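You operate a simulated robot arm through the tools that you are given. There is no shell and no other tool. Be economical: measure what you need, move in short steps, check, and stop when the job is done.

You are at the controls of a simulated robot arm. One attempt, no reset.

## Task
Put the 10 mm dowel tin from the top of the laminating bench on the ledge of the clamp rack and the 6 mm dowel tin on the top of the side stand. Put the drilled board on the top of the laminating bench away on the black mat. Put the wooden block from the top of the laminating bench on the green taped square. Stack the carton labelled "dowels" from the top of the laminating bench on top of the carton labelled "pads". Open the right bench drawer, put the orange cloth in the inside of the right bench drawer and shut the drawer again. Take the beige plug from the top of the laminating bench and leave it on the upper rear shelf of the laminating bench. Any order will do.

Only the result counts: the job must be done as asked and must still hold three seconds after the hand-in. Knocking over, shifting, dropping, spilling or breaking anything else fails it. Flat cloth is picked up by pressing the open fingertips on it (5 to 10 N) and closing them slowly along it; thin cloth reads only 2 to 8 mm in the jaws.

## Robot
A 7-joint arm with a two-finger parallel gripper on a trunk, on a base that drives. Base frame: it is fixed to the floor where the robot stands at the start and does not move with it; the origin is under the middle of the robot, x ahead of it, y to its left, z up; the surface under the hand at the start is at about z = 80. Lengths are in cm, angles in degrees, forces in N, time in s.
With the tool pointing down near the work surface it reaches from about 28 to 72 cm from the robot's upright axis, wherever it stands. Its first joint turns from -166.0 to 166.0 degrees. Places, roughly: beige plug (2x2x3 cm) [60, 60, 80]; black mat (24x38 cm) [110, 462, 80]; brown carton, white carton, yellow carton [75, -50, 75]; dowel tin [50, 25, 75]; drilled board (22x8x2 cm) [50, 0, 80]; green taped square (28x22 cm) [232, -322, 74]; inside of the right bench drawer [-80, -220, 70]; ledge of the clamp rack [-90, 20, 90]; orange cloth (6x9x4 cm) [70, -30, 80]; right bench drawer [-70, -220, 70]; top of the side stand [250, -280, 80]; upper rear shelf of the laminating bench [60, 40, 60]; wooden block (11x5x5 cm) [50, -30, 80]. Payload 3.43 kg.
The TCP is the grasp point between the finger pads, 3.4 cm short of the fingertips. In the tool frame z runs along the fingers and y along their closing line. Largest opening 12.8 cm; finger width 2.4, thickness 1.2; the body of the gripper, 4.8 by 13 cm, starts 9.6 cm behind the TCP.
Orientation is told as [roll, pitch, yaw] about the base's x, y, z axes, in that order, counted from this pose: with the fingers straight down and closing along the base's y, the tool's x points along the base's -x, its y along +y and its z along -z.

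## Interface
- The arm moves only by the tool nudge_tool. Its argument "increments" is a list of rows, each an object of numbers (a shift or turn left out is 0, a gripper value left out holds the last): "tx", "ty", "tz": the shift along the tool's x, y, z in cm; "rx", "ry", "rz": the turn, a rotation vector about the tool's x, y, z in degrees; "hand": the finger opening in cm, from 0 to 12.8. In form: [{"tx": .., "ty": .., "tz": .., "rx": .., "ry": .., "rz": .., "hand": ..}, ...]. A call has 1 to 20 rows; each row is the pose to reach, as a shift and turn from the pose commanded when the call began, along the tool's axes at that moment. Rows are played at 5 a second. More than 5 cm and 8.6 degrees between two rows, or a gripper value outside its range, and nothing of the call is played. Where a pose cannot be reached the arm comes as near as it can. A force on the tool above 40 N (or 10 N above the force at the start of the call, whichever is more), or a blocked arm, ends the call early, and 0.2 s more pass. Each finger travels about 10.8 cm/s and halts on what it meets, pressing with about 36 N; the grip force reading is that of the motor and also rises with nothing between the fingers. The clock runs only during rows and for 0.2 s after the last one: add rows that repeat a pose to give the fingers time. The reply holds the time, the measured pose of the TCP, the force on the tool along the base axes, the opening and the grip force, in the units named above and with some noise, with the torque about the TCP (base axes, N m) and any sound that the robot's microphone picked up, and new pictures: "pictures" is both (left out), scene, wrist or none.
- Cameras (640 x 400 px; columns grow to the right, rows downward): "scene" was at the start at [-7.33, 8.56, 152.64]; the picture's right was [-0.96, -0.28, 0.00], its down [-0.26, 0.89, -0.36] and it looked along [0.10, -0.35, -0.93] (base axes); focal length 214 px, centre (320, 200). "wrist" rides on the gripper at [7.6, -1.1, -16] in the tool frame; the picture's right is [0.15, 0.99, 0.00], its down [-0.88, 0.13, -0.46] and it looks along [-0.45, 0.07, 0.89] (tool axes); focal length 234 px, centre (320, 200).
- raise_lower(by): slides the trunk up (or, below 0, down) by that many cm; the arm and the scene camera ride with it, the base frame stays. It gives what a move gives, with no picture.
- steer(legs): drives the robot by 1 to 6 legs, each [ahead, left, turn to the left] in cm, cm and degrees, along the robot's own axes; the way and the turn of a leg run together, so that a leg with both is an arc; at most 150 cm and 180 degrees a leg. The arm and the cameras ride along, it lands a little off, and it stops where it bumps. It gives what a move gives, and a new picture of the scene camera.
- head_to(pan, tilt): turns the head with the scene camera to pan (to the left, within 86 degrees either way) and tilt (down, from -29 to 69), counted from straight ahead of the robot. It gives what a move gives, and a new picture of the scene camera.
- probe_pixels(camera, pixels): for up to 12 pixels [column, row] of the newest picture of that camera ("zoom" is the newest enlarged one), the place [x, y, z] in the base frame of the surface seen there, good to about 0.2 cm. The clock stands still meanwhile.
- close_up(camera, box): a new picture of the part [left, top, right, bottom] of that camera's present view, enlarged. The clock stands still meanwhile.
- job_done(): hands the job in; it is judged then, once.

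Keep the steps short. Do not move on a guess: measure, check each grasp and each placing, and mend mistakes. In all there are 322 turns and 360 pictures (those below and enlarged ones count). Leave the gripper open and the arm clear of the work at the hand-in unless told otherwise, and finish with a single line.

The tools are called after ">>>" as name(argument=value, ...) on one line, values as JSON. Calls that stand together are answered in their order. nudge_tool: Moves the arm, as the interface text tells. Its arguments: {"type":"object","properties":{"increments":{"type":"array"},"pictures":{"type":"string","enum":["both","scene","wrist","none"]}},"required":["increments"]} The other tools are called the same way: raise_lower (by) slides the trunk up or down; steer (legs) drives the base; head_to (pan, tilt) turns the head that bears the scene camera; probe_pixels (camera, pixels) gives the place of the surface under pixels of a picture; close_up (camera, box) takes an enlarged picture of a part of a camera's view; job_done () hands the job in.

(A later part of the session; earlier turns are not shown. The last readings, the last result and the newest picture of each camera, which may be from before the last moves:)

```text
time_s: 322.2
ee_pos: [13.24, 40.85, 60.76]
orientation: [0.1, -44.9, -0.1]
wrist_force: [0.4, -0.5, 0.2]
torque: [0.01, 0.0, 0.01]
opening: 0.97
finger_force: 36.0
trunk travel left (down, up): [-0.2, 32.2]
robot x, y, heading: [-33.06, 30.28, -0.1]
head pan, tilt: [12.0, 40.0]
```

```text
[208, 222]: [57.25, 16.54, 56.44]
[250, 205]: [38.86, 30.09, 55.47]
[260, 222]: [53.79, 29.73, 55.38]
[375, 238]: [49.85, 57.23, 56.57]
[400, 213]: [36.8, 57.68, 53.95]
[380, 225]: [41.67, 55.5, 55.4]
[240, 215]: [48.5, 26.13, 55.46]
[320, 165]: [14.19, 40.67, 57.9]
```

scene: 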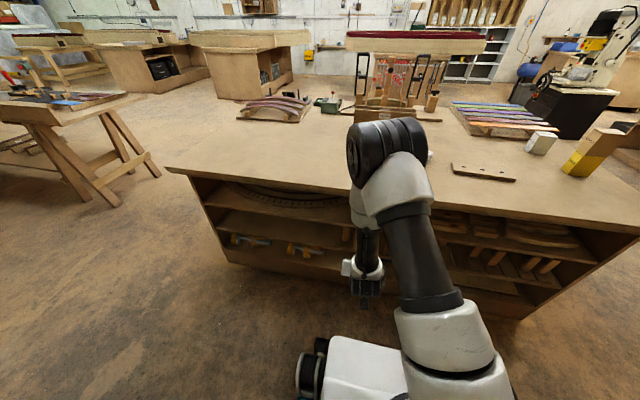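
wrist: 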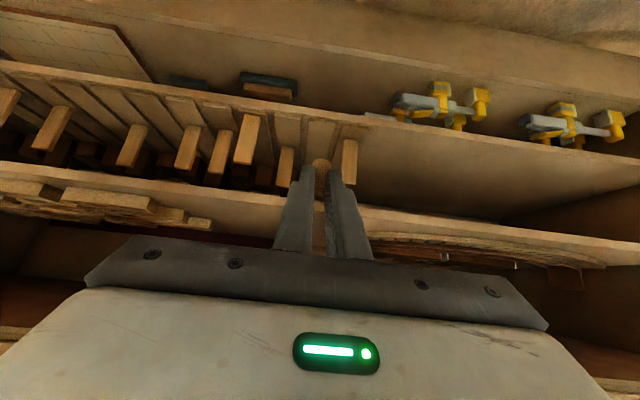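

Clear corridor. Drive forward 26 cm so the plug goes over the shelf.

>>> steer(legs=[[20, 0, 0]])

>>> nudge_tool(increments=[{"tz": 0}], pictures="wrist")

```text
time_s: 323.8
ee_pos: [33.34, 40.82, 60.81]
orientation: [0.0, -44.9, -0.1]
wrist_force: [0.3, 0.7, -1.2]
torque: [-0.02, 0.01, 0.02]
opening: 0.97
finger_force: 35.8
trunk travel left (down, up): [-0.2, 32.2]
robot x, y, heading: [-13.28, 30.16, 0.1]
head pan, tilt: [12.0, 40.0]
```

scene: 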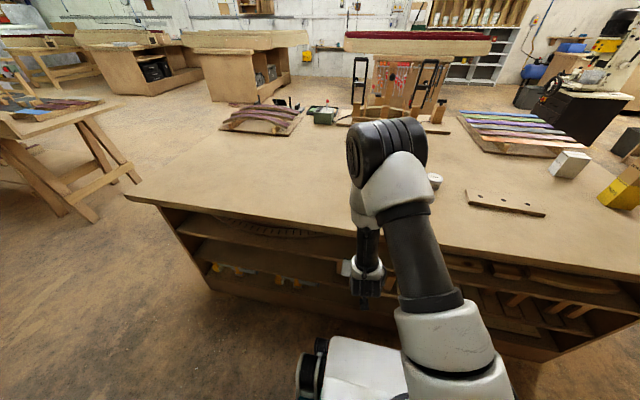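

```text
time_s: 324.2
ee_pos: [33.5, 40.9, 60.79]
orientation: [0.1, -44.8, -0.2]
wrist_force: [-0.4, 0.7, 0.2]
torque: [0.03, 0.0, -0.04]
opening: 0.97
finger_force: 35.7
trunk travel left (down, up): [-0.2, 32.2]
robot x, y, heading: [-13.62, 30.38, 0.1]
head pan, tilt: [12.0, 40.0]
```

wrist: 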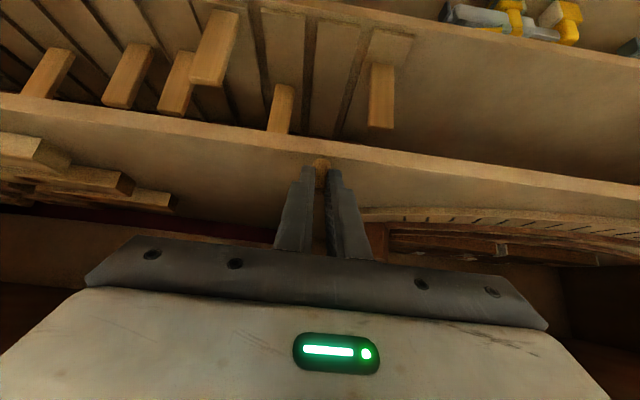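

Advance 8 cm horizontally.

>>> nudge_tool(increments=[{"tx": -1.4, "tz": 1.4}, {"tx": -2.8, "tz": 2.8}, {"tx": -4.2, "tz": 4.2}, {"tx": -5.6, "tz": 5.6}, {"tx": -5.6, "tz": 5.6}])

```text
time_s: 325.4
ee_pos: [41.23, 40.92, 60.84]
orientation: [0.1, -44.9, -0.1]
wrist_force: [-0.5, 0.7, -0.4]
torque: [0.02, -0.01, 0.01]
opening: 1.01
finger_force: 35.6
trunk travel left (down, up): [-0.2, 32.2]
robot x, y, heading: [-13.34, 30.54, 0.0]
head pan, tilt: [12.0, 40.0]
```

scene: 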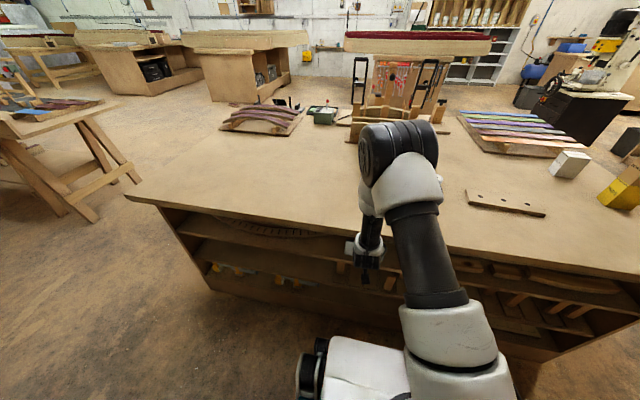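
wrist: 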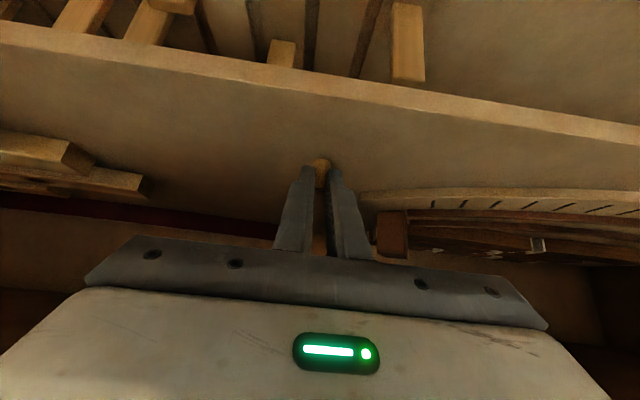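

Over the shelf. Lower ~1.6 cm gently.

>>> nudge_tool(increments=[{"tx": 0.5, "tz": 0.5}, {"tx": 0.9, "tz": 0.9}, {"tx": 1.05, "tz": 1.05}, {"tx": 1.15, "tz": 1.15}, {"tx": 1.15, "tz": 1.15}], pictures="none")

```text
time_s: 326.6
ee_pos: [41.21, 40.85, 59.11]
orientation: [0.1, -44.8, 0.0]
wrist_force: [1.0, 0.2, 0.7]
torque: [0.06, -0.04, -0.01]
opening: 1.01
finger_force: 36.2
trunk travel left (down, up): [-0.2, 32.2]
robot x, y, heading: [-13.84, 30.96, -0.1]
head pan, tilt: [12.0, 40.0]
```

>>> nudge_tool(increments=[{"tx": 0.07, "tz": 0.07}, {"tx": 0.14, "tz": 0.14}, {"tx": 0.14, "tz": 0.14}], pictures="none")

>>> close_up(camera="wrist", box=[270, 130, 370, 200])

```text
time_s: 327.4
ee_pos: [41.29, 40.79, 59.11]
orientation: [0.0, -45.1, -0.2]
wrist_force: [-1.1, 0.6, 9.2]
torque: [0.03, -0.19, -0.01]
opening: 1.01
finger_force: 35.9
trunk travel left (down, up): [-0.2, 32.2]
robot x, y, heading: [-13.27, 30.34, -0.0]
head pan, tilt: [12.0, 40.0]
```

```text
5.71 times, centred on (320, 165) of wrist
```

zoom: 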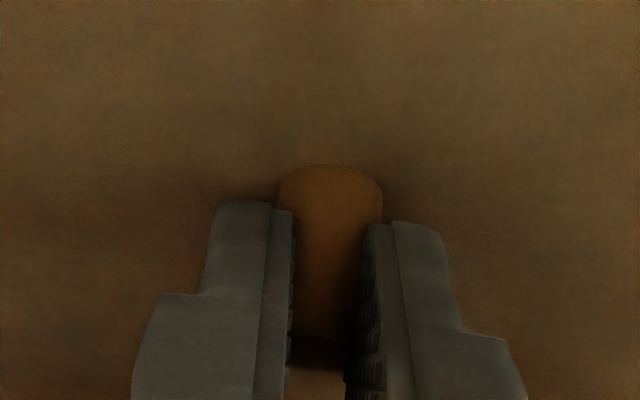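

Contact (9 N). Open slowly, then withdraw along the tool axis.

>>> nudge_tool(increments=[{"hand": 1.4}, {"hand": 2}, {"hand": 3}, {"hand": 3.5}, {"hand": 3.5}, {"tz": -1.5}, {"tz": -3}, {"tz": -4.5}, {"tz": -4.5}], pictures="wrist")

```text
time_s: 329.4
ee_pos: [38.14, 40.83, 62.08]
orientation: [0.0, -44.8, 0.0]
wrist_force: [-0.8, 0.1, 0.1]
torque: [0.02, 0.01, -0.01]
opening: 3.47
finger_force: 0.0
trunk travel left (down, up): [-0.2, 32.2]
robot x, y, heading: [-13.31, 30.61, -0.0]
head pan, tilt: [12.0, 40.0]
```

wrist: 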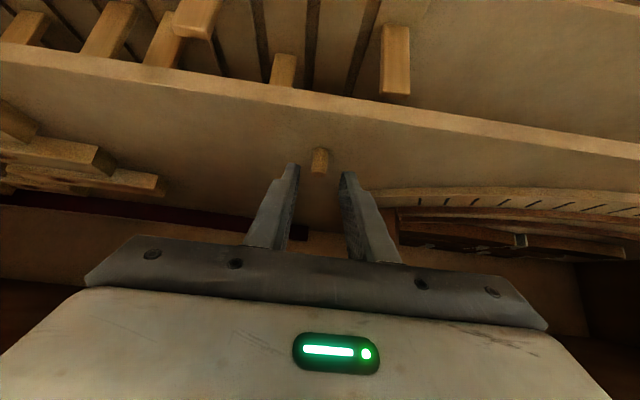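

Plug stands on the shelf. Drive straight back 20 cm and return the arm to transport pose.

>>> steer(legs=[[-21, 0, 0]])

>>> close_up(camera="wrist", box=[220, 80, 420, 205])

>>> raise_lower(by=27)

```text
time_s: 331.0
ee_pos: [17.13, 40.88, 62.11]
orientation: [-0.1, -44.7, -0.1]
wrist_force: [0.5, -0.5, -0.3]
torque: [0.0, 0.06, 0.0]
opening: 3.52
finger_force: 0.0
trunk travel left (down, up): [-0.2, 32.2]
robot x, y, heading: [-34.35, 30.42, -0.2]
head pan, tilt: [12.0, 40.0]
```

scene: 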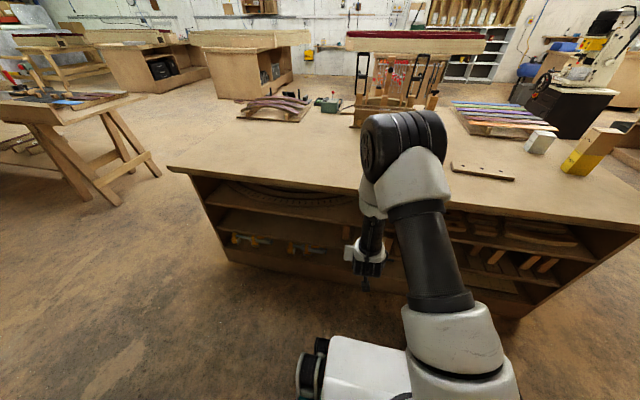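

```text
3.20 times, centred on (320, 142) of wrist
```

zoom: 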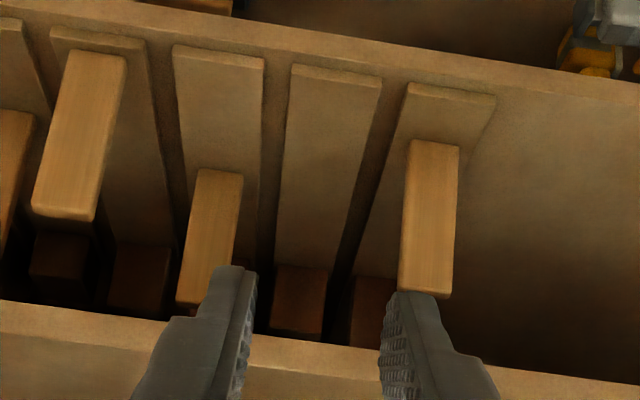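

```text
time_s: 333.8
ee_pos: [17.2, 40.87, 89.11]
orientation: [0.0, -44.7, -0.1]
wrist_force: [-0.8, -0.4, -0.5]
torque: [0.01, -0.01, 0.03]
opening: 3.49
finger_force: 0.1
trunk travel left (down, up): [-27.2, 5.2]
robot x, y, heading: [-34.41, 30.45, 0.2]
head pan, tilt: [12.0, 40.0]
```

Straighten the tool downward and raise.

>>> nudge_tool(increments=[{"tx": -2.4, "tz": -2.4, "ry": 8}, {"tx": -4.8, "tz": -4.8, "ry": 16}, {"tx": -7.2, "tz": -7.2, "ry": 24}, {"tx": -9.6, "tz": -9.6, "ry": 32}, {"tx": -12, "tz": -12, "ry": 40}, {"tx": -14.5, "tz": -14.5, "ry": 44.7, "hand": 9}, {"tx": -14.5, "tz": -14.5, "ry": 44.7}], pictures="none")

>>> steer(legs=[[29, 0, 0]])

```text
time_s: 335.4
ee_pos: [17.16, 40.81, 109.81]
orientation: [0.1, 0.1, -0.2]
wrist_force: [0.7, -0.2, -0.1]
torque: [0.01, -0.01, 0.0]
opening: 8.99
finger_force: 0.1
trunk travel left (down, up): [-27.2, 5.2]
robot x, y, heading: [-34.31, 30.52, 0.1]
head pan, tilt: [12.0, 40.0]
```

```text
time_s: 337.4
ee_pos: [46.25, 40.66, 109.62]
orientation: [0.0, -0.1, -0.3]
wrist_force: [0.9, -0.8, -0.1]
torque: [-0.03, 0.03, 0.01]
opening: 9.0
finger_force: 0.1
trunk travel left (down, up): [-27.2, 5.2]
robot x, y, heading: [-5.23, 30.83, -0.1]
head pan, tilt: [12.0, 40.0]
```

scene: 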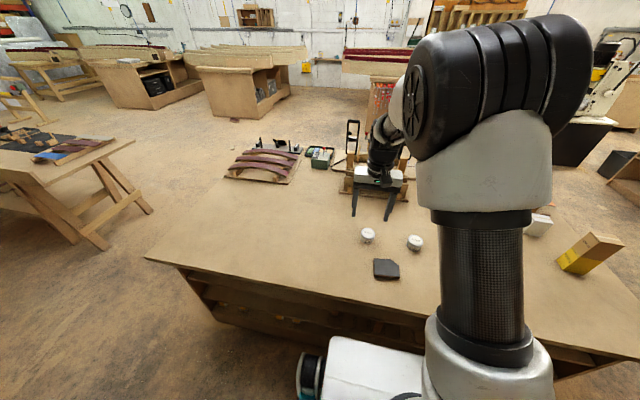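

Move over the 6 mm tin (59.95,38.3) and verify.

>>> nudge_tool(increments=[{"tx": -4.5, "ty": -1}, {"tx": -9, "ty": -2}, {"tx": -13.7, "ty": -2.4}, {"tx": -13.7, "ty": -2.4, "tz": 4}, {"tx": -13.7, "ty": -2.4, "tz": 8}, {"tx": -13.7, "ty": -2.4, "tz": 11}, {"tx": -13.7, "ty": -2.4, "tz": 11}], pictures="wrist")

```text
time_s: 339.0
ee_pos: [60.01, 38.39, 98.6]
orientation: [-0.1, -0.1, -0.1]
wrist_force: [0.8, 0.5, -0.5]
torque: [-0.01, 0.05, -0.01]
opening: 8.99
finger_force: 0.1
trunk travel left (down, up): [-27.2, 5.2]
robot x, y, heading: [-5.6, 30.11, -0.3]
head pan, tilt: [12.0, 40.0]
```

wrist: 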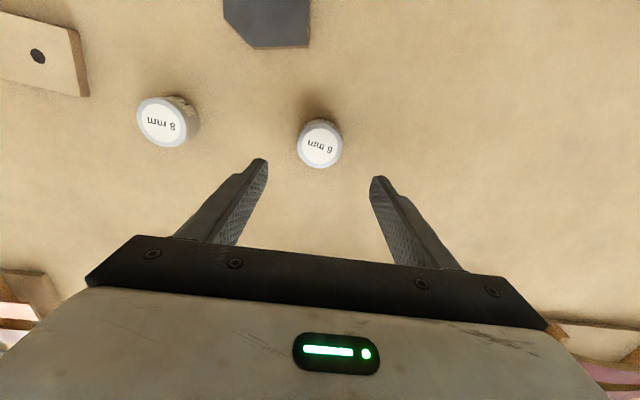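

6 mm tin centred. Descend, grip and lift.

>>> nudge_tool(increments=[{"tz": 4}, {"tz": 8}, {"tz": 12}, {"tz": 14.3}, {"tz": 14.3}, {"tz": 14.3, "hand": 7}, {"tz": 14.3, "hand": 5.8}, {"tz": 14.3, "hand": 5}, {"tz": 14.3, "hand": 5}, {"tz": 11}, {"tz": 7}, {"tz": 3}, {"tz": -1}, {"tz": -5}, {"tz": -9}, {"tz": -13}, {"tz": -13}], pictures="wrist")

```text
time_s: 342.6
ee_pos: [59.8, 38.29, 111.69]
orientation: [0.0, -0.1, -0.1]
wrist_force: [0.6, 0.1, -0.9]
torque: [0.03, 0.0, 0.01]
opening: 5.86
finger_force: 36.2
trunk travel left (down, up): [-27.2, 5.2]
robot x, y, heading: [-5.24, 30.29, -0.1]
head pan, tilt: [12.0, 40.0]
```

wrist: 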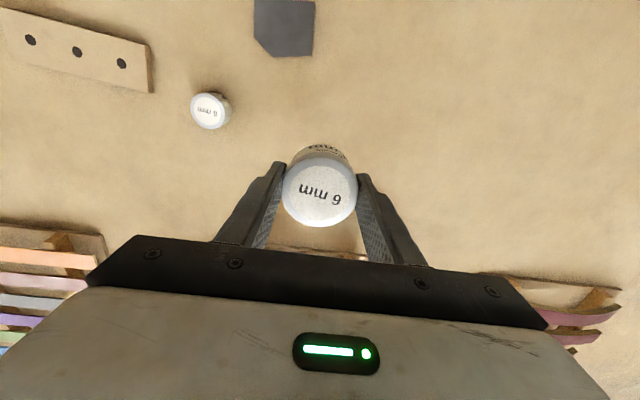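

Held. Pull the arm in with short rows.

>>> nudge_tool(increments=[{"tx": 4, "ty": -1.1}, {"tx": 8, "ty": -2.2}, {"tx": 12, "ty": -3.3}, {"tx": 16, "ty": -4.4}, {"tx": 20, "ty": -5.5}, {"tx": 24, "ty": -6.6}, {"tx": 27.5, "ty": -8}, {"tx": 27.5, "ty": -8}], pictures="none")

```text
time_s: 344.4
ee_pos: [32.32, 30.33, 111.56]
orientation: [-0.1, -0.1, -0.2]
wrist_force: [-0.2, 0.1, -0.8]
torque: [0.03, 0.02, -0.02]
opening: 5.84
finger_force: 35.9
trunk travel left (down, up): [-27.2, 5.2]
robot x, y, heading: [-5.26, 30.57, -0.3]
head pan, tilt: [12.0, 40.0]
```

Drive to the stand by the known way.

>>> steer(legs=[[0, -136, 0], [0, 0, -90], [48, 94, 0], [48, 94, 0], [52, 0, 0]])

>>> head_to(pan=45, tilt=45)

```text
time_s: 382.2
ee_pos: [183.07, -291.9, 111.59]
orientation: [0.0, -0.1, -90.6]
wrist_force: [0.3, 0.0, -0.7]
torque: [-0.01, -0.02, -0.02]
opening: 5.85
finger_force: 35.8
trunk travel left (down, up): [-27.2, 5.2]
robot x, y, heading: [183.58, -254.11, -90.6]
head pan, tilt: [12.0, 40.0]
```

scene: 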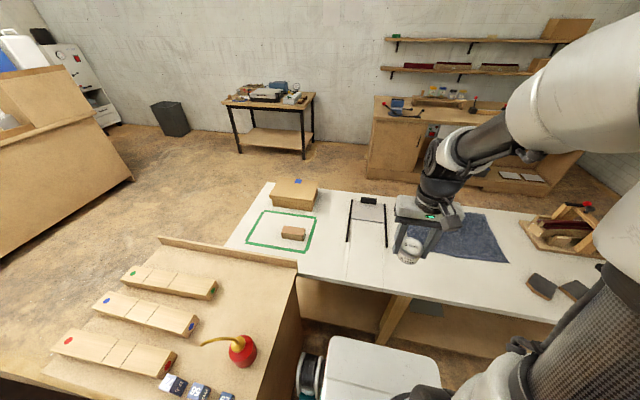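

```text
time_s: 383.1
ee_pos: [183.14, -291.93, 111.63]
orientation: [0.0, -0.1, -90.7]
wrist_force: [-0.3, -0.5, -1.2]
torque: [0.03, -0.03, 0.02]
opening: 5.81
finger_force: 36.1
trunk travel left (down, up): [-27.2, 5.2]
robot x, y, heading: [183.78, -254.05, -90.4]
head pan, tilt: [45.0, 45.0]
```

scene: 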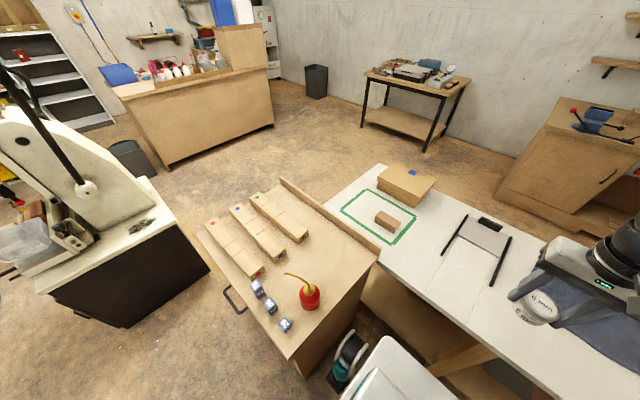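

Stand items untouched. Measure the free area at pixel (335,258).

>>> probe_pixels(camera="scene", pixels=[[335, 258], [345, 250], [300, 240], [310, 285], [340, 280], [375, 260], [320, 225], [308, 297]])

```text
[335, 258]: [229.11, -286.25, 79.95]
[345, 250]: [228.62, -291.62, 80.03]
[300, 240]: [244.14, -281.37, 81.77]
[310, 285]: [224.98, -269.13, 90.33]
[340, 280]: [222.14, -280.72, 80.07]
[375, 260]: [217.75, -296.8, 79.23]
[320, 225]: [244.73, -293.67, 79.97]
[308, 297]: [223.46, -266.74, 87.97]
```

Place at (230,-287). Swing the arm over at z 111.

>>> nudge_tool(increments=[{"tx": 0.5, "ty": 4.5}, {"tx": 1, "ty": 9}, {"tx": 1.5, "ty": 13.5}, {"tx": 2, "ty": 18}, {"tx": 2.5, "ty": 22.5}, {"tx": 3, "ty": 27}, {"tx": 3.5, "ty": 31.5}, {"tx": 4, "ty": 36}, {"tx": 4.5, "ty": 40.5}, {"tx": 5, "ty": 45}, {"tx": 5.5, "ty": 46.9}, {"tx": 5.5, "ty": 46.9}])

```text
time_s: 385.8
ee_pos: [230.21, -286.98, 111.44]
orientation: [0.0, -0.1, -90.6]
wrist_force: [-0.2, -0.6, -0.8]
torque: [0.05, 0.03, -0.02]
opening: 5.87
finger_force: 36.0
trunk travel left (down, up): [-27.2, 5.2]
robot x, y, heading: [183.44, -254.15, -90.6]
head pan, tilt: [45.0, 45.0]
```

scene: 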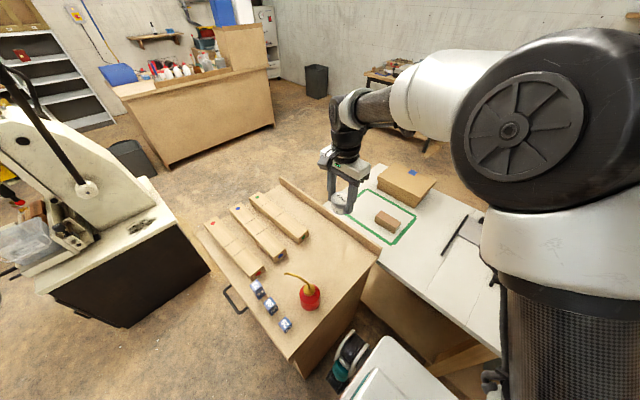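
wrist: 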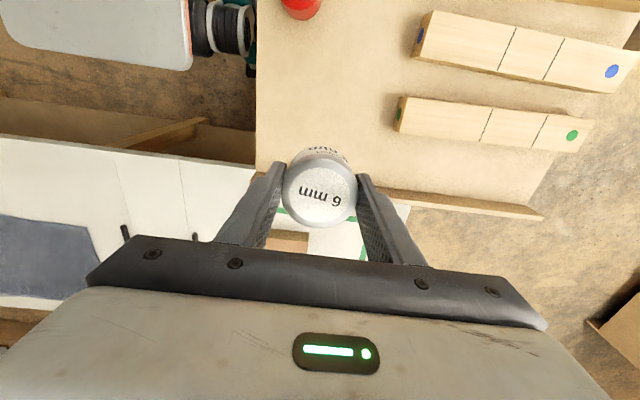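

Descend 23 cm, then check.

>>> nudge_tool(increments=[{"tz": 4}, {"tz": 8}, {"tz": 12}, {"tz": 16}, {"tz": 20}, {"tz": 23}, {"tz": 23}])

```text
time_s: 387.4
ee_pos: [230.08, -287.01, 88.51]
orientation: [0.0, -0.1, -90.7]
wrist_force: [0.2, -0.2, -0.6]
torque: [-0.02, 0.0, 0.0]
opening: 5.85
finger_force: 35.9
trunk travel left (down, up): [-27.2, 5.2]
robot x, y, heading: [183.69, -254.3, -90.4]
head pan, tilt: [45.0, 45.0]
```

scene: 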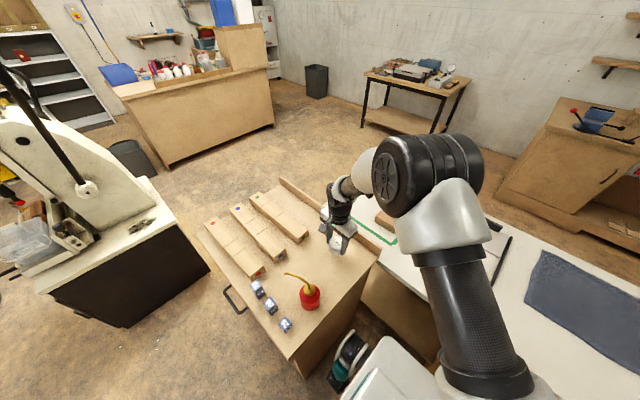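
wrist: 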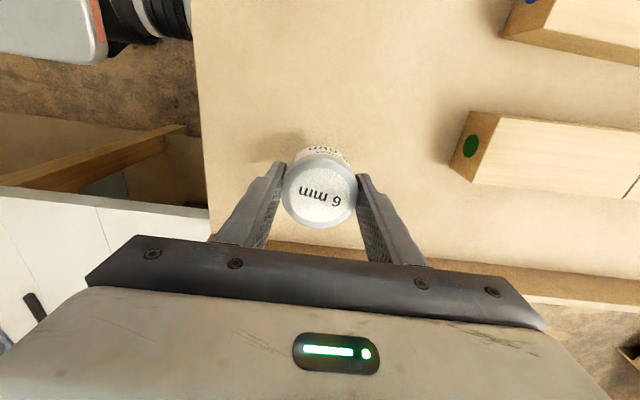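

>>> nudge_tool(increments=[{"tz": 2}, {"tz": 3.6}, {"tz": 4}, {"tz": 4.25}, {"tz": 4.25}], pictures="none")

```text
time_s: 388.6
ee_pos: [230.09, -287.03, 84.39]
orientation: [-0.1, -0.1, -90.7]
wrist_force: [0.9, 0.4, -1.0]
torque: [-0.01, 0.03, 0.02]
opening: 5.85
finger_force: 36.0
trunk travel left (down, up): [-27.2, 5.2]
robot x, y, heading: [183.3, -253.99, -90.8]
head pan, tilt: [45.0, 45.0]
```

>>> nudge_tool(increments=[{"tz": 0.1}, {"tz": 0.2}, {"tz": 0.2}], pictures="none")

```text
time_s: 389.4
ee_pos: [230.0, -287.1, 84.21]
orientation: [0.0, -0.2, -90.7]
wrist_force: [-1.1, 0.7, 5.4]
torque: [-0.05, 0.12, -0.03]
opening: 5.85
finger_force: 35.9
trunk travel left (down, up): [-27.2, 5.2]
robot x, y, heading: [183.53, -253.83, -90.8]
head pan, tilt: [45.0, 45.0]
```

Contact. Release and rise.

>>> nudge_tool(increments=[{"hand": 6.5}, {"hand": 8}, {"hand": 8}, {"tz": -3}, {"tz": -7}, {"tz": -11}, {"tz": -15}, {"tz": -19}, {"tz": -23}, {"tz": -27}, {"tz": -27}])

```text
time_s: 391.8
ee_pos: [230.15, -287.04, 111.3]
orientation: [-0.1, -0.1, -90.6]
wrist_force: [-0.4, 0.4, 0.1]
torque: [-0.01, -0.02, 0.02]
opening: 7.98
finger_force: 0.0
trunk travel left (down, up): [-27.2, 5.2]
robot x, y, heading: [183.77, -254.07, -90.6]
head pan, tilt: [45.0, 45.0]
```

scene: 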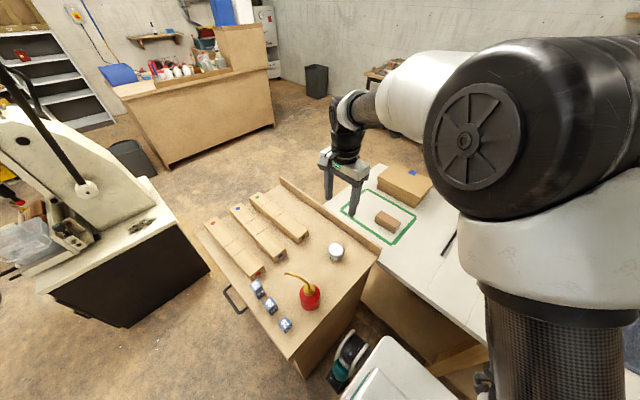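
wrist: 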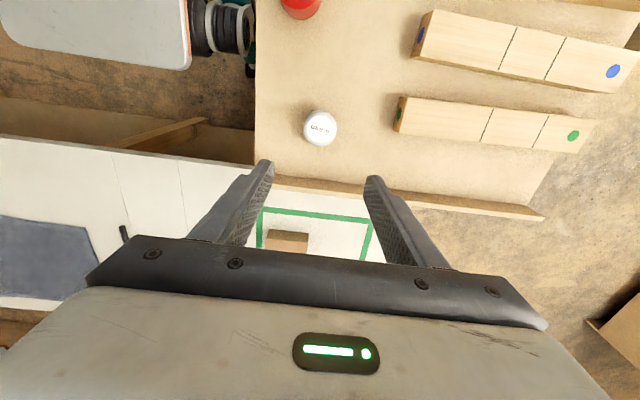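

6 mm tin placed. Retract the arm and drive back to the bench for the drilled board.

>>> nudge_tool(increments=[{"tx": -0.5, "ty": -4.5}, {"tx": -1, "ty": -9}, {"tx": -1.5, "ty": -13.5}, {"tx": -2, "ty": -18}, {"tx": -2.5, "ty": -22.5}, {"tx": -3, "ty": -27}, {"tx": -3.5, "ty": -31.5}, {"tx": -4, "ty": -36}, {"tx": -4.5, "ty": -40.5}, {"tx": -5, "ty": -45}, {"tx": -5.5, "ty": -46.9}, {"tx": -5.5, "ty": -46.9}], pictures="none")

```text
time_s: 394.4
ee_pos: [183.13, -292.1, 111.15]
orientation: [0.0, -0.2, -90.7]
wrist_force: [-0.9, -0.2, -0.6]
torque: [0.02, 0.01, -0.02]
opening: 8.0
finger_force: 0.1
trunk travel left (down, up): [-27.2, 5.2]
robot x, y, heading: [183.5, -253.95, -90.7]
head pan, tilt: [45.0, 45.0]
```

>>> steer(legs=[[-51, 0, 0], [-49, -94, 0], [-49, -95, 0], [0, 0, 90.6]])

>>> head_to(pan=0, tilt=50)

```text
time_s: 419.3
ee_pos: [36.38, -100.84, 111.17]
orientation: [0.0, -0.1, -1.4]
wrist_force: [0.0, 0.2, -0.4]
torque: [0.01, 0.02, -0.01]
opening: 8.01
finger_force: 0.0
trunk travel left (down, up): [-27.2, 5.2]
robot x, y, heading: [-1.87, -100.0, -1.4]
head pan, tilt: [45.0, 45.0]
```

scene: 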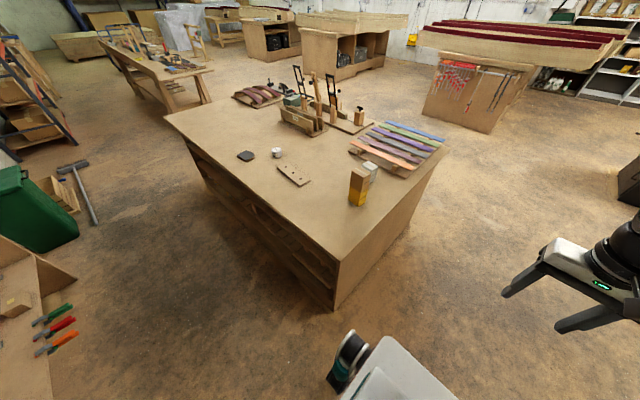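

```text
time_s: 420.4
ee_pos: [36.24, -100.88, 111.3]
orientation: [0.0, -0.1, -1.4]
wrist_force: [0.5, -0.7, 0.2]
torque: [0.02, 0.0, 0.05]
opening: 8.02
finger_force: 0.0
trunk travel left (down, up): [-27.2, 5.2]
robot x, y, heading: [-1.68, -99.84, -1.2]
head pan, tilt: [0.0, 50.0]
```

scene: 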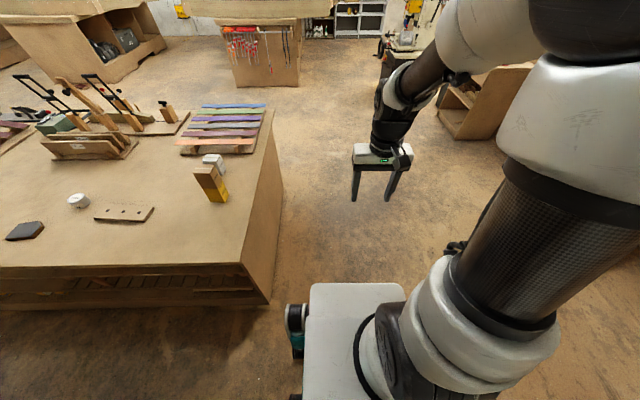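

Step back 5 cm, square up, then strafe to y≈-5.

>>> steer(legs=[[-5, 0, 1.3], [0, 96, 0]])

>>> nudge_tool(increments=[{"rz": 0}], pictures="wrist")

```text
time_s: 430.5
ee_pos: [31.42, -3.92, 111.23]
orientation: [0.1, -0.1, -0.1]
wrist_force: [0.4, -0.4, 0.3]
torque: [0.03, -0.03, -0.02]
opening: 7.98
finger_force: 0.1
trunk travel left (down, up): [-27.2, 5.2]
robot x, y, heading: [-6.54, -3.78, -0.3]
head pan, tilt: [0.0, 50.0]
```

scene: 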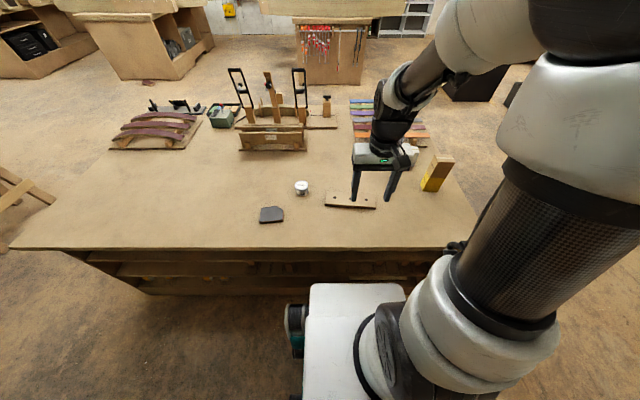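

```text
time_s: 430.9
ee_pos: [31.27, -4.07, 111.16]
orientation: [0.0, 0.0, -0.2]
wrist_force: [0.0, 0.6, 0.0]
torque: [-0.02, -0.02, -0.01]
opening: 8.01
finger_force: 0.1
trunk travel left (down, up): [-27.2, 5.2]
robot x, y, heading: [-6.38, -3.74, -0.2]
head pan, tilt: [0.0, 50.0]
```

wrist: 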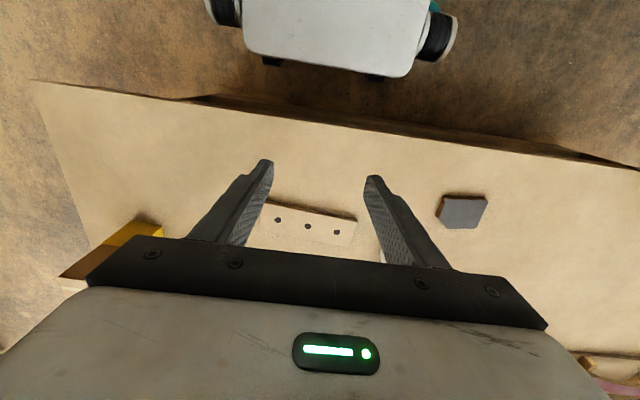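

Turn the hand to yaw ≈85° over the board (54,-3.7) and open to 11.

>>> nudge_tool(increments=[{"tx": -2, "rz": -8, "hand": 11}, {"tx": -4, "rz": -16}, {"tx": -6, "rz": -24}, {"tx": -8, "rz": -32}, {"tx": -10, "rz": -40}, {"tx": -12, "rz": -48}, {"tx": -14, "rz": -56}, {"tx": -16, "rz": -64}, {"tx": -18, "rz": -72}, {"tx": -20, "rz": -80}, {"tx": -22.7, "ty": 0.4, "rz": -84.5}, {"tx": -22.7, "ty": 0.4, "rz": -84.5}], pictures="wrist")

```text
time_s: 433.5
ee_pos: [54.08, -3.65, 111.22]
orientation: [-0.1, 0.0, 84.4]
wrist_force: [-0.3, 0.3, -1.2]
torque: [0.0, -0.02, -0.02]
opening: 10.99
finger_force: 0.1
trunk travel left (down, up): [-27.2, 5.2]
robot x, y, heading: [-7.03, -3.91, -0.1]
head pan, tilt: [0.0, 50.0]
```

wrist: 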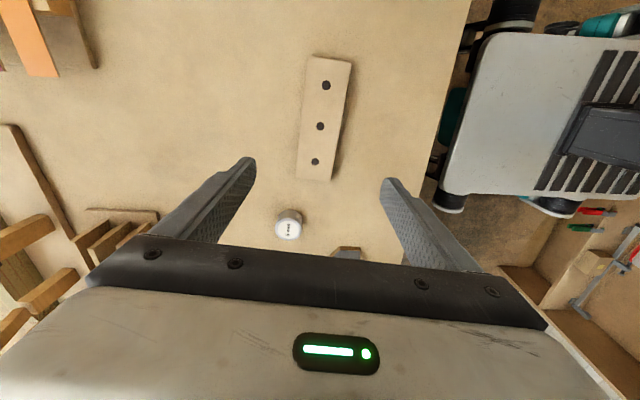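

>>> probe_pixels(camera="wrist", pixels=[[314, 57], [350, 64], [330, 179], [298, 177], [320, 126], [326, 86], [315, 161], [288, 222]])

```text
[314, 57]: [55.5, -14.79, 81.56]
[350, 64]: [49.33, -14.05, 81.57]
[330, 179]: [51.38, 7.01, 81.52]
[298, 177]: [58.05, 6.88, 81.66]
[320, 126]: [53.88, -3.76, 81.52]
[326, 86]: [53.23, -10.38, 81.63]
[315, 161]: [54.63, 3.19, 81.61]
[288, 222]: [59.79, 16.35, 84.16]
```

Board centre (53.7,-3.7), 6.5 wide, 1.6 thick. Descend in two stages.

>>> nudge_tool(increments=[{"ty": 0.3, "tz": 4}, {"ty": 0.3, "tz": 8}, {"ty": 0.3, "tz": 12}, {"ty": 0.3, "tz": 16}, {"ty": 0.3, "tz": 20}, {"ty": 0.3, "tz": 24}, {"ty": 0.3, "tz": 26.5}, {"ty": 0.3, "tz": 27.4}, {"ty": 0.3, "tz": 27.4}], pictures="wrist")

```text
time_s: 435.5
ee_pos: [53.72, -3.65, 83.85]
orientation: [-0.1, -0.1, 84.3]
wrist_force: [0.2, -0.3, -0.5]
torque: [0.05, -0.02, -0.01]
opening: 11.02
finger_force: 0.1
trunk travel left (down, up): [-27.2, 5.2]
robot x, y, heading: [-6.45, -4.22, 0.0]
head pan, tilt: [0.0, 50.0]
```

wrist: 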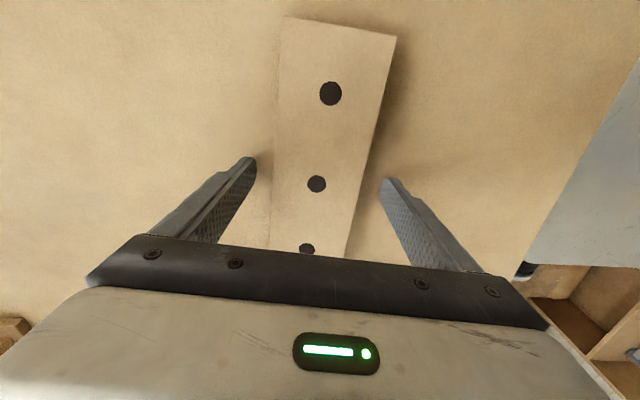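

>>> nudge_tool(increments=[{"tz": 0.15, "hand": 9}, {"tz": 0.15, "hand": 7.5}, {"tz": 0.15, "hand": 6.5}, {"tz": 0.15, "hand": 5.5}, {"tz": 0.15, "hand": 5.5}], pictures="none")

```text
time_s: 436.7
ee_pos: [53.82, -3.7, 83.53]
orientation: [0.0, 0.0, 84.3]
wrist_force: [2.0, -0.4, 0.9]
torque: [0.03, -0.02, -0.01]
opening: 7.45
finger_force: 35.8
trunk travel left (down, up): [-27.2, 5.2]
robot x, y, heading: [-6.35, -4.17, -0.2]
head pan, tilt: [0.0, 50.0]
```

Gripped (7.45 cm). Lift and check.

>>> nudge_tool(increments=[{"tz": -2}, {"tz": -5}, {"tz": -9}, {"tz": -13}, {"tz": -17}, {"tz": -21}, {"tz": -25}, {"tz": -29}, {"tz": -29}], pictures="wrist")

```text
time_s: 438.7
ee_pos: [53.63, -3.68, 112.65]
orientation: [0.0, 0.0, 84.5]
wrist_force: [-0.2, 0.4, -2.0]
torque: [0.03, 0.0, -0.03]
opening: 7.45
finger_force: 35.9
trunk travel left (down, up): [-27.2, 5.2]
robot x, y, heading: [-6.33, -4.08, -0.1]
head pan, tilt: [0.0, 50.0]
```

wrist: 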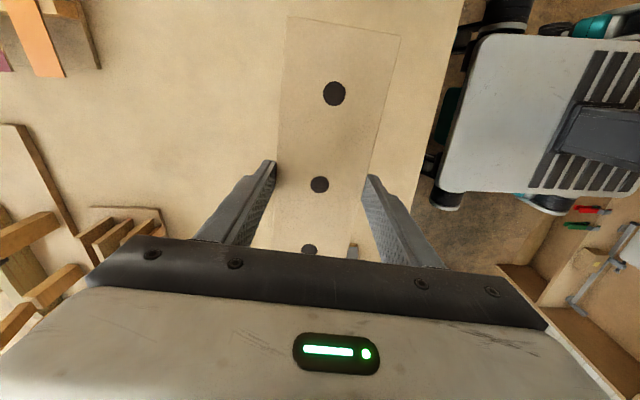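

Board secure. Pull the arm in and drive left along the aisle, then look toward the mat.

>>> nudge_tool(increments=[{"ty": 4}, {"ty": 8}, {"ty": 12}, {"ty": 16}, {"ty": 17}], pictures="none")

>>> head_to(pan=75, tilt=22)

```text
time_s: 439.9
ee_pos: [36.73, -2.02, 112.71]
orientation: [0.0, 0.1, 84.3]
wrist_force: [0.2, 0.3, -0.8]
torque: [0.02, -0.05, -0.04]
opening: 7.45
finger_force: 36.2
trunk travel left (down, up): [-27.2, 5.2]
robot x, y, heading: [-6.34, -4.06, 0.3]
head pan, tilt: [0.0, 50.0]
```

```text
time_s: 441.3
ee_pos: [36.84, -2.0, 112.65]
orientation: [-0.1, 0.0, 84.3]
wrist_force: [-0.1, 0.9, -2.4]
torque: [0.05, 0.0, 0.02]
opening: 7.45
finger_force: 35.3
trunk travel left (down, up): [-27.2, 5.2]
robot x, y, heading: [-6.47, -3.9, -0.3]
head pan, tilt: [75.0, 22.0]
```

scene: 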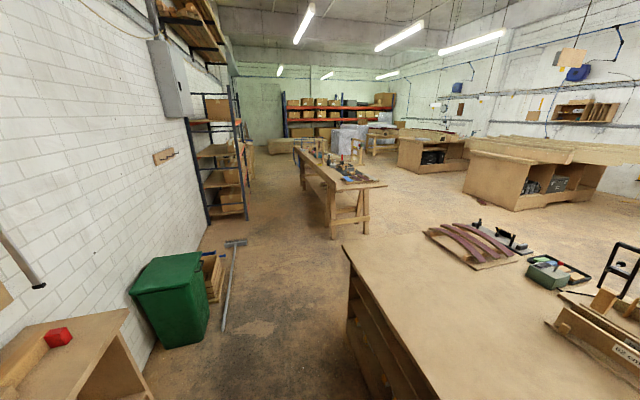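

>>> probe_pixels(camera="scene", pixels=[[385, 184], [332, 190], [300, 160], [330, 236], [228, 326], [243, 242], [250, 210], [220, 285], [345, 250], [295, 150], [325, 158], [305, 140]])

>>> close_up(camera="scene", box=[280, 130, 400, 205])

```text
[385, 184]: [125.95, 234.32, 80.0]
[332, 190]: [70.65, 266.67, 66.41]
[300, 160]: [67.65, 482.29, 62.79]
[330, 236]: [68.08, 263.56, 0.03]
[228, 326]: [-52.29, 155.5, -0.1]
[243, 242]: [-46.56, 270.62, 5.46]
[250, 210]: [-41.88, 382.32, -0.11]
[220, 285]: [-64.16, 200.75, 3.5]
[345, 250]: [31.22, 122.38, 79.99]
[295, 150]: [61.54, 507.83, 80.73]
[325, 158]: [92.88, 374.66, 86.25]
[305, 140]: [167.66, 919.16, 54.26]
```

```text
5.33 times, centred on (340, 168) of scene
```

zoom: 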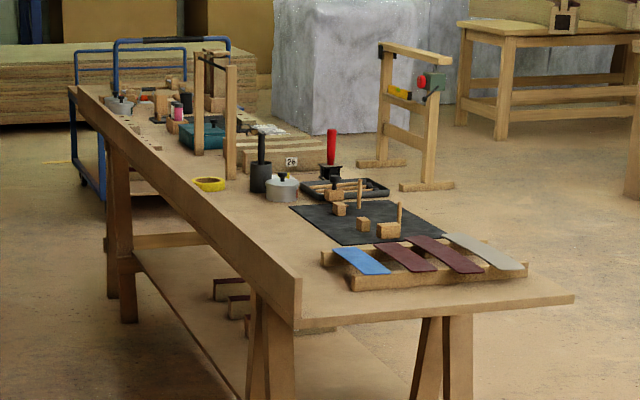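

>>> probe_pixels(camera="zoom", pixels=[[295, 207], [345, 243], [445, 232], [410, 215], [360, 230], [235, 180], [300, 165], [210, 185], [200, 130], [120, 105], [270, 190], [350, 190]])

```text
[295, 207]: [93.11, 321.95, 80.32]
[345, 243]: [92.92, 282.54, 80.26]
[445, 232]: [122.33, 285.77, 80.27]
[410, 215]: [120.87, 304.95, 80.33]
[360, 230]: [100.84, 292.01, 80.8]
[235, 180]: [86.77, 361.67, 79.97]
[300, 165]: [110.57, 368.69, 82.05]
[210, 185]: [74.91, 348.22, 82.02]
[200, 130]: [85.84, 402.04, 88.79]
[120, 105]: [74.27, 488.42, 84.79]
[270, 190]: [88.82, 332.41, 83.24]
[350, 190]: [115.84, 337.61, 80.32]
```

That mat (y≈300) carries blocks; the target mat should be at (110,462). Drive along the aisle with x≈-8 and look there.

>>> steer(legs=[[-2, 140, 0], [8, 140, 0], [0, 120, 0]])

>>> head_to(pan=30, tilt=35)

```text
time_s: 479.6
ee_pos: [41.6, 398.53, 112.68]
orientation: [-0.1, 0.0, 85.1]
wrist_force: [-0.4, 0.5, -2.8]
torque: [-0.04, 0.02, -0.02]
opening: 7.46
finger_force: 36.2
trunk travel left (down, up): [-27.2, 5.2]
robot x, y, heading: [-1.5, 396.18, 0.4]
head pan, tilt: [75.0, 22.0]
```

scene: 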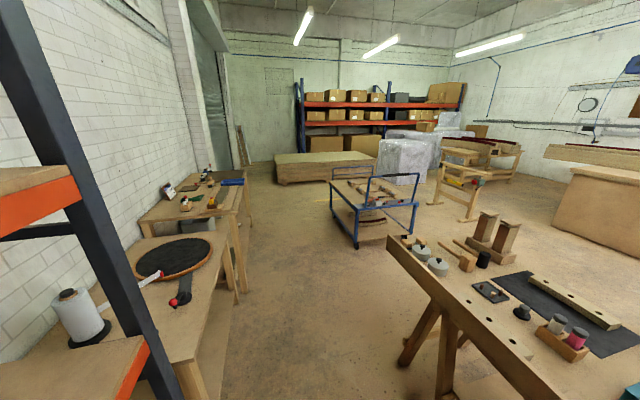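

```text
time_s: 480.7
ee_pos: [41.72, 398.55, 112.78]
orientation: [-0.1, -0.1, 85.1]
wrist_force: [0.2, 0.1, -1.9]
torque: [0.02, -0.02, 0.02]
opening: 7.44
finger_force: 36.0
trunk travel left (down, up): [-27.2, 5.2]
robot x, y, heading: [-1.62, 395.72, 0.8]
head pan, tilt: [30.0, 35.0]
```

scene: 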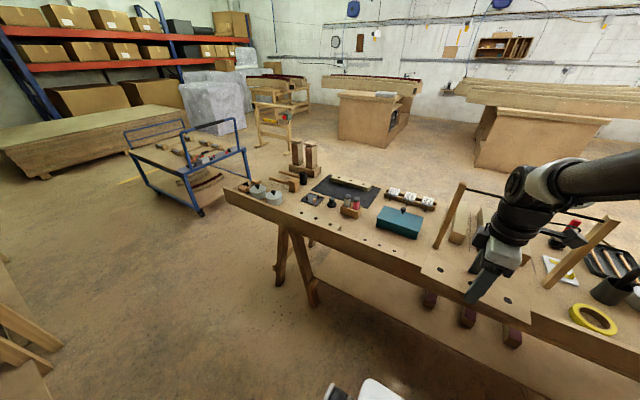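

>>> close_up(camera="scene", box=[220, 130, 460, 280])

```text
2.67 times, centred on (340, 205) of scene
```

zoom: 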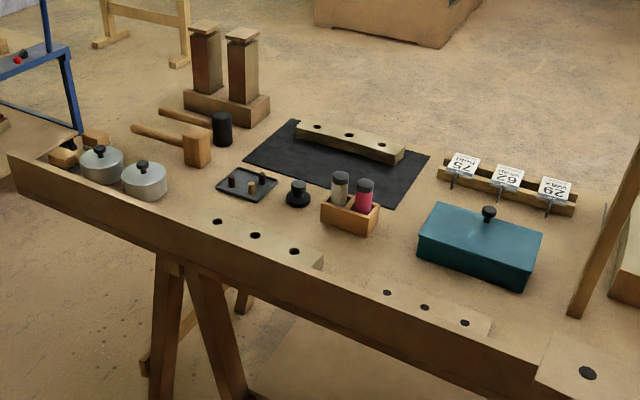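

>>> probe_pixels(camera="zoom", pixels=[[292, 120], [428, 157], [392, 207], [245, 160], [298, 127], [402, 160], [300, 148], [382, 160], [345, 215], [365, 185], [300, 185], [270, 180]])

>>> probe_pixels(camera="zoom", pixels=[[320, 170], [350, 172], [300, 165], [400, 190], [340, 178], [10, 160], [400, 330], [232, 135], [440, 175], [325, 205], [340, 175], [240, 30]])

```text
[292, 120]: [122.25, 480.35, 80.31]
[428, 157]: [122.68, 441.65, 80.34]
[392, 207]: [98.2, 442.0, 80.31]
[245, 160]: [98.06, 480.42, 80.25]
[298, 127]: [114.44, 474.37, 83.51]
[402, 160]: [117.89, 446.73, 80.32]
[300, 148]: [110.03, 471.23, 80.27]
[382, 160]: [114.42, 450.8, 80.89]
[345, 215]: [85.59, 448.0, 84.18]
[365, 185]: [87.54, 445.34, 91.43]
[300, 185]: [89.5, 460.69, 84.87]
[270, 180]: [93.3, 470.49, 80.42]
```

```text
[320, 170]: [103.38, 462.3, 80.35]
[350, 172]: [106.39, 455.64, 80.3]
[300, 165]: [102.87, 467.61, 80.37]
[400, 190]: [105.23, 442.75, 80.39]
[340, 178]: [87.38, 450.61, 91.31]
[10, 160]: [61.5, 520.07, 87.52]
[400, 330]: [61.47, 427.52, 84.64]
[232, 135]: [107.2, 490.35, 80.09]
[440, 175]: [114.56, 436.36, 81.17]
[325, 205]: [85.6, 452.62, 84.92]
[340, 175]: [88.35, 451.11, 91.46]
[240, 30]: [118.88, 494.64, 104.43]
```

Mat is free for x 98–111 (an existing board lies on its far half). Goal: board centre about (104.3,461). I need to know how close the base can get; probe the lower shelf and base.

>>> probe_pixels(camera="scene", pixels=[[430, 300], [400, 310], [350, 285], [300, 295], [312, 300], [280, 280], [470, 330], [420, 325], [375, 385], [330, 392]])

>>> nudge_tool(increments=[{"tz": -1}], pictures="wrist")

```text
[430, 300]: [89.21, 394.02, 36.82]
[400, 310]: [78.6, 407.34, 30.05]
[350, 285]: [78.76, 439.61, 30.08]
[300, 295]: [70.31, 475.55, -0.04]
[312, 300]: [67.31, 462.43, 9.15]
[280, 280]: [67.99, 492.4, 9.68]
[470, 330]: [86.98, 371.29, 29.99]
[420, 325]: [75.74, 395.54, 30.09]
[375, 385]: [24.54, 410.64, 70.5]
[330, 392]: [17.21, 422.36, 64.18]
```

```text
time_s: 481.1
ee_pos: [41.68, 398.66, 113.66]
orientation: [-0.1, 0.0, 85.0]
wrist_force: [-0.7, -0.8, -2.8]
torque: [0.03, -0.04, 0.02]
opening: 7.43
finger_force: 35.8
trunk travel left (down, up): [-27.2, 5.2]
robot x, y, heading: [-1.53, 396.08, 0.5]
head pan, tilt: [30.0, 35.0]
```

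wrist: 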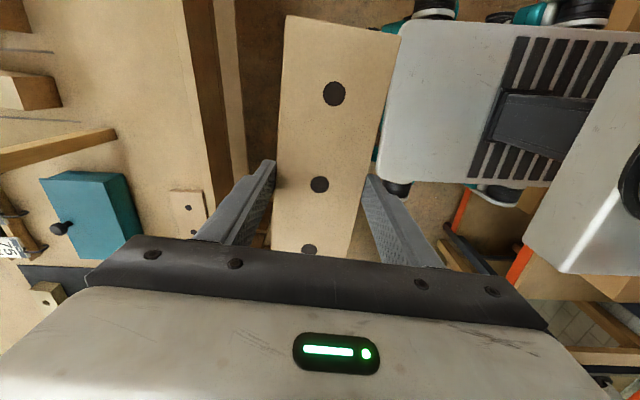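

>>> probe_pixels(camera="wrist", pixels=[[385, 150], [415, 30], [430, 10], [395, 188], [450, 100], [400, 60], [225, 60], [550, 130], [580, 200]])

```text
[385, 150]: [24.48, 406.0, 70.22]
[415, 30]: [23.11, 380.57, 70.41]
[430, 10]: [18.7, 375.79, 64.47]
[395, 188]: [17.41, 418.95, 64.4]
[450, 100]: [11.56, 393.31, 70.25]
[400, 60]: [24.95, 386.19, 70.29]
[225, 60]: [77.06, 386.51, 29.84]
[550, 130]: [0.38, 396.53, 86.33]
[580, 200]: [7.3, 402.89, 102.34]
```

Base deck front is 26.5 cm ahead of the axis at z 70; the bench edge is x 61.5. So I can stand at x≈33 and place at x≈103.3. Drive left to y 461, then forward.

>>> steer(legs=[[0, 64.5, -0.5], [30, 0, 0]])

>>> head_to(pan=0, tilt=45)

```text
time_s: 489.4
ee_pos: [71.16, 463.18, 113.68]
orientation: [0.1, 0.0, 84.5]
wrist_force: [-0.4, -0.6, -1.6]
torque: [0.01, 0.02, -0.02]
opening: 7.46
finger_force: 35.8
trunk travel left (down, up): [-27.2, 5.2]
robot x, y, heading: [27.55, 460.84, 0.2]
head pan, tilt: [30.0, 35.0]
```

scene: 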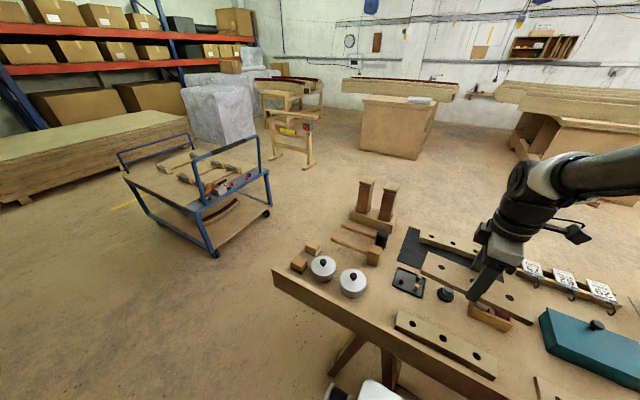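

```text
time_s: 490.4
ee_pos: [71.02, 463.16, 113.65]
orientation: [-0.1, 0.0, 84.5]
wrist_force: [-0.2, 0.5, -1.1]
torque: [-0.03, 0.03, -0.02]
opening: 7.43
finger_force: 36.0
trunk travel left (down, up): [-27.2, 5.2]
robot x, y, heading: [27.48, 461.17, 0.2]
head pan, tilt: [0.0, 45.0]
```

scene: 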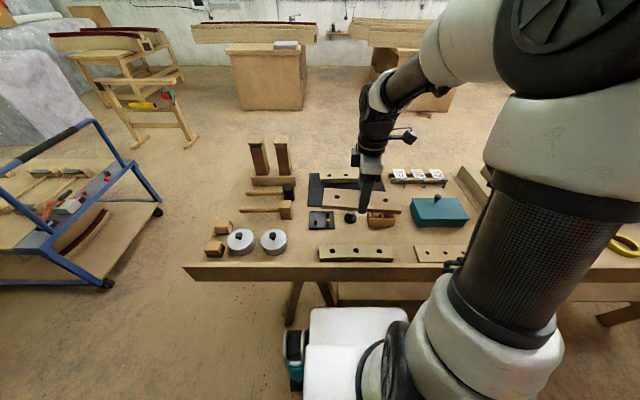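

Move 5 cm closer, then extend the arm to (103.3,461.5) at yaw 90, staying high.

>>> steer(legs=[[5, 0, 0]])

>>> nudge_tool(increments=[{"ty": -4.5, "rz": -2}, {"ty": -9, "rz": -4}, {"ty": -13.5, "rz": -5.5}, {"tx": -0.5, "ty": -18, "rz": -5.5}, {"tx": -1, "ty": -22.5, "rz": -5.5}, {"tx": -1, "ty": -27.2, "rz": -5.5}, {"tx": -1, "ty": -27.2, "rz": -5.5}])

```text
time_s: 491.3
ee_pos: [76.09, 463.18, 113.62]
orientation: [0.0, 0.0, 84.4]
wrist_force: [0.2, 0.3, -1.9]
torque: [-0.02, 0.01, 0.0]
opening: 7.42
finger_force: 35.9
trunk travel left (down, up): [-27.2, 5.2]
robot x, y, heading: [32.56, 460.84, -0.2]
head pan, tilt: [0.0, 45.0]
```

scene: 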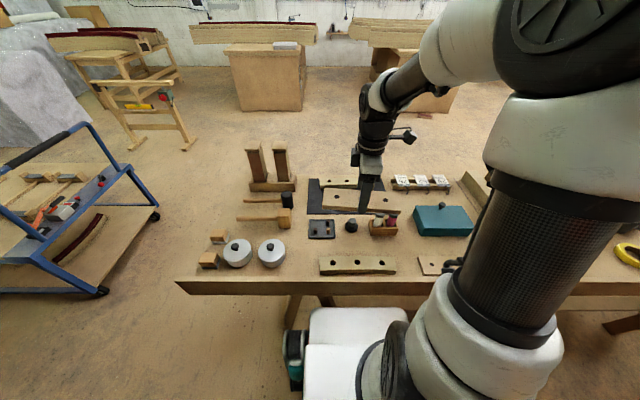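

```text
time_s: 492.9
ee_pos: [103.17, 461.63, 113.53]
orientation: [0.1, 0.0, 90.1]
wrist_force: [0.4, -0.6, -2.0]
torque: [-0.02, 0.03, -0.01]
opening: 7.45
finger_force: 36.3
trunk travel left (down, up): [-27.2, 5.2]
robot x, y, heading: [32.93, 461.12, 0.1]
head pan, tilt: [0.0, 45.0]
```

scene: 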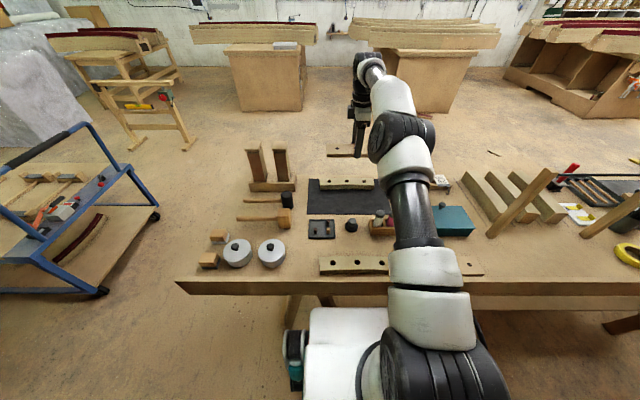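
wrist: 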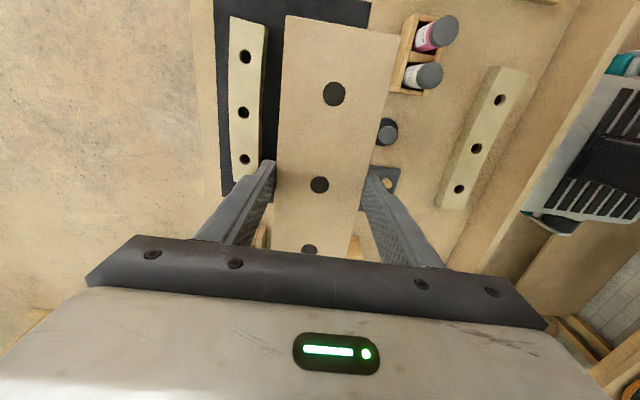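

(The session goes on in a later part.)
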